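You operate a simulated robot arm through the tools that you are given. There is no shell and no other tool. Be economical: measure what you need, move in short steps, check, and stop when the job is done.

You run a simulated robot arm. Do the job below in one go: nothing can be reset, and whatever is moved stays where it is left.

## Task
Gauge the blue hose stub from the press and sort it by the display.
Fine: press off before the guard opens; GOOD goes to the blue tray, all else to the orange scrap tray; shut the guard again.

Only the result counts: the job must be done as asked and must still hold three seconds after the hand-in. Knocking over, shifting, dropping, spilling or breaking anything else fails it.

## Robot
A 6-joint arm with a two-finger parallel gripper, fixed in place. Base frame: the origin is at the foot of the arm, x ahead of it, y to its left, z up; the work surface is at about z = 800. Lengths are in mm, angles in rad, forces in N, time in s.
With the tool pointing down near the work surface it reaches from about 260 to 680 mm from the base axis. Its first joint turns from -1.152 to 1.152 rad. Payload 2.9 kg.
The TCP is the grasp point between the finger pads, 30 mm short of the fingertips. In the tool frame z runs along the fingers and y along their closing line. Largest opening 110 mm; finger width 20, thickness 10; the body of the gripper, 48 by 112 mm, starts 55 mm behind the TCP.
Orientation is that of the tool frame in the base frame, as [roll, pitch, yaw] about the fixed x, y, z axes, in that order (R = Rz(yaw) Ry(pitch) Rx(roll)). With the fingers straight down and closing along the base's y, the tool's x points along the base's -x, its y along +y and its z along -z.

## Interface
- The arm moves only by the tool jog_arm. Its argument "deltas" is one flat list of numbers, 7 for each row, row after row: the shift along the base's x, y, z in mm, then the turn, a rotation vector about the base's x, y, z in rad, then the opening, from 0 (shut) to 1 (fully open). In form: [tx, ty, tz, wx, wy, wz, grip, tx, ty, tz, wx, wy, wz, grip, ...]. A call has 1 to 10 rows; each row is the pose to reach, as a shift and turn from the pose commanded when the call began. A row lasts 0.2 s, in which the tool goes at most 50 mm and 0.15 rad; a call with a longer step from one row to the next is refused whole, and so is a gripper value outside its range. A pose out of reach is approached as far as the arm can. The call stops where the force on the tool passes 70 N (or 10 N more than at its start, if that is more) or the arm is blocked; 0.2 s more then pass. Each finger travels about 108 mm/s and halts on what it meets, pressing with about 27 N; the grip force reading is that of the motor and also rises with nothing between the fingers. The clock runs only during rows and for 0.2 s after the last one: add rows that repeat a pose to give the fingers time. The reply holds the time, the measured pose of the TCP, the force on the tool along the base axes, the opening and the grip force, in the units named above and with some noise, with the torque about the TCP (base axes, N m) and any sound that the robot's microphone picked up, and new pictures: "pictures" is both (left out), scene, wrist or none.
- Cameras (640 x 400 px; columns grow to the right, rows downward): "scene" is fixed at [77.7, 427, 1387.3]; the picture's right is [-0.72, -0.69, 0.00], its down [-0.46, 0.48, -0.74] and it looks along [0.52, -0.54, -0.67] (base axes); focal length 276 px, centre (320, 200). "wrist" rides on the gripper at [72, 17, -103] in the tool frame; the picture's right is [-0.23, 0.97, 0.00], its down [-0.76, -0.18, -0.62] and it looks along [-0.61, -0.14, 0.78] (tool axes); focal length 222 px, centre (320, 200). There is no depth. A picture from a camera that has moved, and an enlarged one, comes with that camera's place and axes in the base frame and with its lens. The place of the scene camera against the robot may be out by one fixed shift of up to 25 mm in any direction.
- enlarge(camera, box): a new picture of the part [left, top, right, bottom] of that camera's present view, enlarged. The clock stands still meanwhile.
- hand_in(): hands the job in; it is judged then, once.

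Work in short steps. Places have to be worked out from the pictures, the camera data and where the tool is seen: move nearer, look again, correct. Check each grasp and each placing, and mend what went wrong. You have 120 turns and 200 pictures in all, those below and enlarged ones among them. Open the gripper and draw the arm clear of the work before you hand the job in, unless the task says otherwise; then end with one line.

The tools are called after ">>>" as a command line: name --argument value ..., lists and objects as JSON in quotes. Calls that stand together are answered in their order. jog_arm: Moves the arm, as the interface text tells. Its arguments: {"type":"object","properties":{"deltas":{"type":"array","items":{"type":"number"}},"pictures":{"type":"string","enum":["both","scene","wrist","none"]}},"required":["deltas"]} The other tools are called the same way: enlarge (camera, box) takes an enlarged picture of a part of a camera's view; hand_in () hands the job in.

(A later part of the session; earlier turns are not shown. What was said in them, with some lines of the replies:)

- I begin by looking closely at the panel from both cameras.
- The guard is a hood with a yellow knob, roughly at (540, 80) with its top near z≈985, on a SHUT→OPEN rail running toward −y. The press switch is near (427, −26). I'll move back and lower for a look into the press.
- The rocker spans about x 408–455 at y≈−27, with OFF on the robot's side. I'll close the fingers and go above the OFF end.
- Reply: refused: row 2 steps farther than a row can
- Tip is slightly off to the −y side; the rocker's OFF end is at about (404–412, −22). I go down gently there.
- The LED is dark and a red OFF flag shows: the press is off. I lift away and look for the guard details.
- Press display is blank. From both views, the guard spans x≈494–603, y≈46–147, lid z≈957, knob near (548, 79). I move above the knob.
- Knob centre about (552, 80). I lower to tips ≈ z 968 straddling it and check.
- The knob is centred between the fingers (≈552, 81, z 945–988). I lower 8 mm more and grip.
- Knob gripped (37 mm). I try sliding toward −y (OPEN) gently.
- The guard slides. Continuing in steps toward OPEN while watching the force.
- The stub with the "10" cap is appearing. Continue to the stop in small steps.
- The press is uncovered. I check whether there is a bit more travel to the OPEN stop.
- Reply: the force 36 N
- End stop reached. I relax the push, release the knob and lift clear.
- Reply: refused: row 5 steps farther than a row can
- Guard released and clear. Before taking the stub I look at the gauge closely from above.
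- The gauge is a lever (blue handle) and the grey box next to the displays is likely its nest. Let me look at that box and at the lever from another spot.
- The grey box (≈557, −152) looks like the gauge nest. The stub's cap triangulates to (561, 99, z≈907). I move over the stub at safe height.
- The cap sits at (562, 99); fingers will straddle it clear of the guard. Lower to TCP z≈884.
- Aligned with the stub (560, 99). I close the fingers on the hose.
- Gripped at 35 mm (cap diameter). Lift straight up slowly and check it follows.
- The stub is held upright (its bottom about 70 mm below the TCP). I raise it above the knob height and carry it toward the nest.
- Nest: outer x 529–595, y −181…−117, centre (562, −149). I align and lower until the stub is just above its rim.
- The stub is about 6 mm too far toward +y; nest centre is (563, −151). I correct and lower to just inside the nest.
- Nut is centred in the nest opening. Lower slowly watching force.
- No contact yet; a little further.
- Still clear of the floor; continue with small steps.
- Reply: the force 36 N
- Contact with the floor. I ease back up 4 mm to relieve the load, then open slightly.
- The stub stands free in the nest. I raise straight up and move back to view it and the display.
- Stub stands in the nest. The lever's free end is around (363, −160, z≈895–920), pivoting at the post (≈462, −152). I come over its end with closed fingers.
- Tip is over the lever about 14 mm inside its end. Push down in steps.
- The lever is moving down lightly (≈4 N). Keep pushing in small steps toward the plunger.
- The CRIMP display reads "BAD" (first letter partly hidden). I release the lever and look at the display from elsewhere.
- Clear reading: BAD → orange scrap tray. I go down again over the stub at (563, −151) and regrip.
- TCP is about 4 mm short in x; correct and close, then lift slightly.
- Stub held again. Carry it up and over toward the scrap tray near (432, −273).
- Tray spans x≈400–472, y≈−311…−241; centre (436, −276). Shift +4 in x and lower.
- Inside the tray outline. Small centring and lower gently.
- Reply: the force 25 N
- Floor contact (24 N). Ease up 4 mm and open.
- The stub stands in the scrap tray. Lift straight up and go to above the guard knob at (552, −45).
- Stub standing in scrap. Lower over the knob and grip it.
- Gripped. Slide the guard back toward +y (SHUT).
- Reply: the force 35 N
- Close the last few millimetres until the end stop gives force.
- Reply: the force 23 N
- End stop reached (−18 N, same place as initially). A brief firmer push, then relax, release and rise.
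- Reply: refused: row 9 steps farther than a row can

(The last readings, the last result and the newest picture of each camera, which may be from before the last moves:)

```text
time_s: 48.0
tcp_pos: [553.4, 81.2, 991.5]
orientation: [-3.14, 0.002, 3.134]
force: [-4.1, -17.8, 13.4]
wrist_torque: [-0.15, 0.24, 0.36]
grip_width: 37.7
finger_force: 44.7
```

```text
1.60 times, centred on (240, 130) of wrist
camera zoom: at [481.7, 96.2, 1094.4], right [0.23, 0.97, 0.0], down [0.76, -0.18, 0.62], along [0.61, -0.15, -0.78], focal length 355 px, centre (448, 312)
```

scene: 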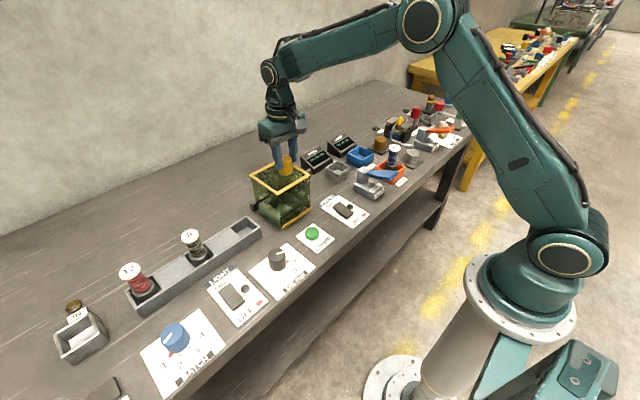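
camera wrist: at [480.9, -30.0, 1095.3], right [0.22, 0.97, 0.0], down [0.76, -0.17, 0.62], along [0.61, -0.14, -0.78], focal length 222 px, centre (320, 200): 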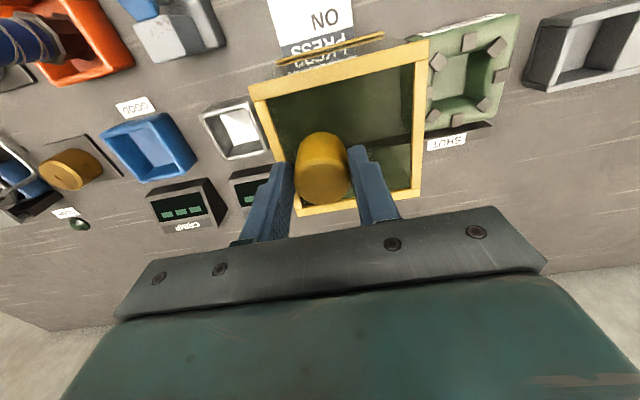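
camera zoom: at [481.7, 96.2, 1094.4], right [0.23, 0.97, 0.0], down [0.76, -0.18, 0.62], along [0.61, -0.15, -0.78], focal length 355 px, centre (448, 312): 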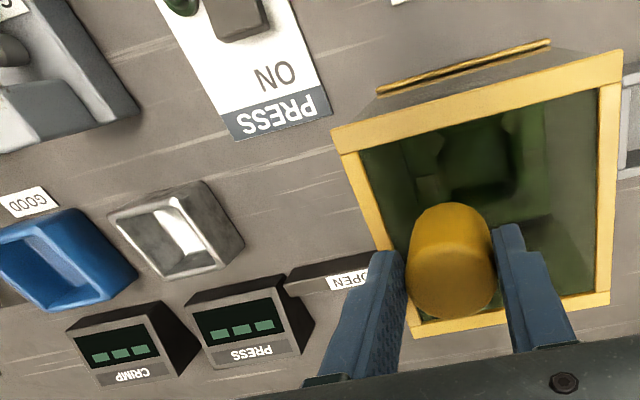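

One row was too long; repeat with shorter steps.

>>> jog_arm --deltas '[0, 3, 0, 0, 0, 0, 0.25, 0, 3, 0, 0, 0, 0, 0.25, 0, -3, 0, 0, 0, 0, 0.4, 0, -3, 0, 0, 0, 0, 0.6, 0, -3, 0, 0, 0, 0, 0.7, 0, -3, 40, 0, 0, 0, 0.7, 0, -3, 80, 0, 0, 0, 0.7, -40, -3, 100, 0, 0, 0, 0.7, -80, -10, 115, 0, 0, 0, 0.7, -115, -25, 125, 0, 0, 0, 0.7]' --pictures "both"

>>> enlarge --camera "scene" --box '[230, 110, 430, 240]'

```text
time_s: 50.2
tcp_pos: [439.8, 61.1, 1118.9]
orientation: [-3.14, 0.001, -3.141]
force: [0.6, -0.6, 0.1]
wrist_torque: [0.0, -0.02, 0.01]
grip_width: 76.8
finger_force: 0.2
camera wrist: at [367.3, 76.2, 1222.6], right [0.23, 0.97, 0.0], down [0.76, -0.18, 0.62], along [0.61, -0.14, -0.78], focal length 222 px, centre (320, 200)
```

scene: 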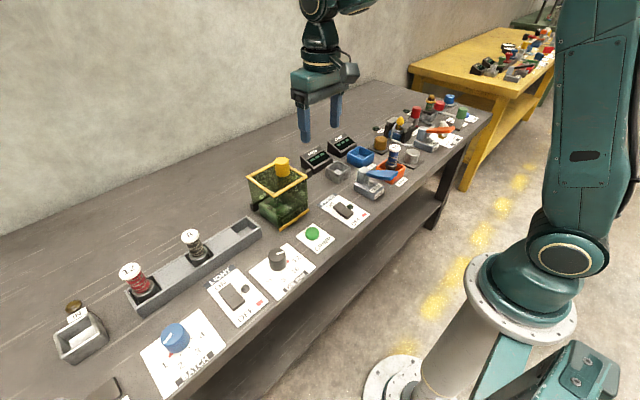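
wrist: 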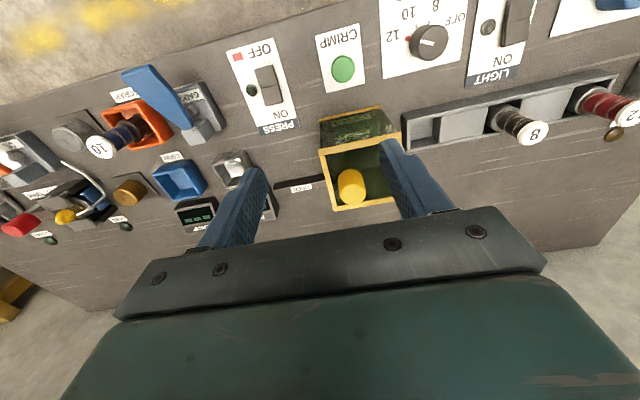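

```text
3.08 times, centred on (330, 175) of scene
camera zoom: at [77.6, 427.0, 1387.3], right [-0.72, -0.69, 0.0], down [-0.46, 0.48, -0.74], along [0.52, -0.54, -0.67], focal length 848 px, centre (289, 277)
```

zoom: 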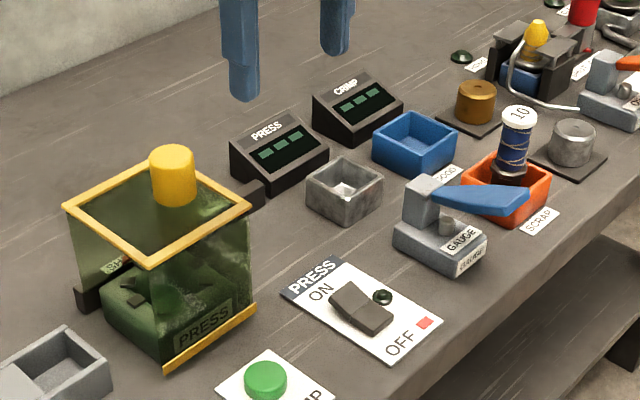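

Everything is in place: the guard is back at its starting shut position, the press is off, the stub stands in the scrap tray and the arm is clear. Handing in.

>>> hand_in

```text
The job is handed in.
```

The blue hose stub gauged BAD, so it is standing in the orange scrap tray. I switched the press off before opening the guard, the guard is shut again, and the job is handed in.
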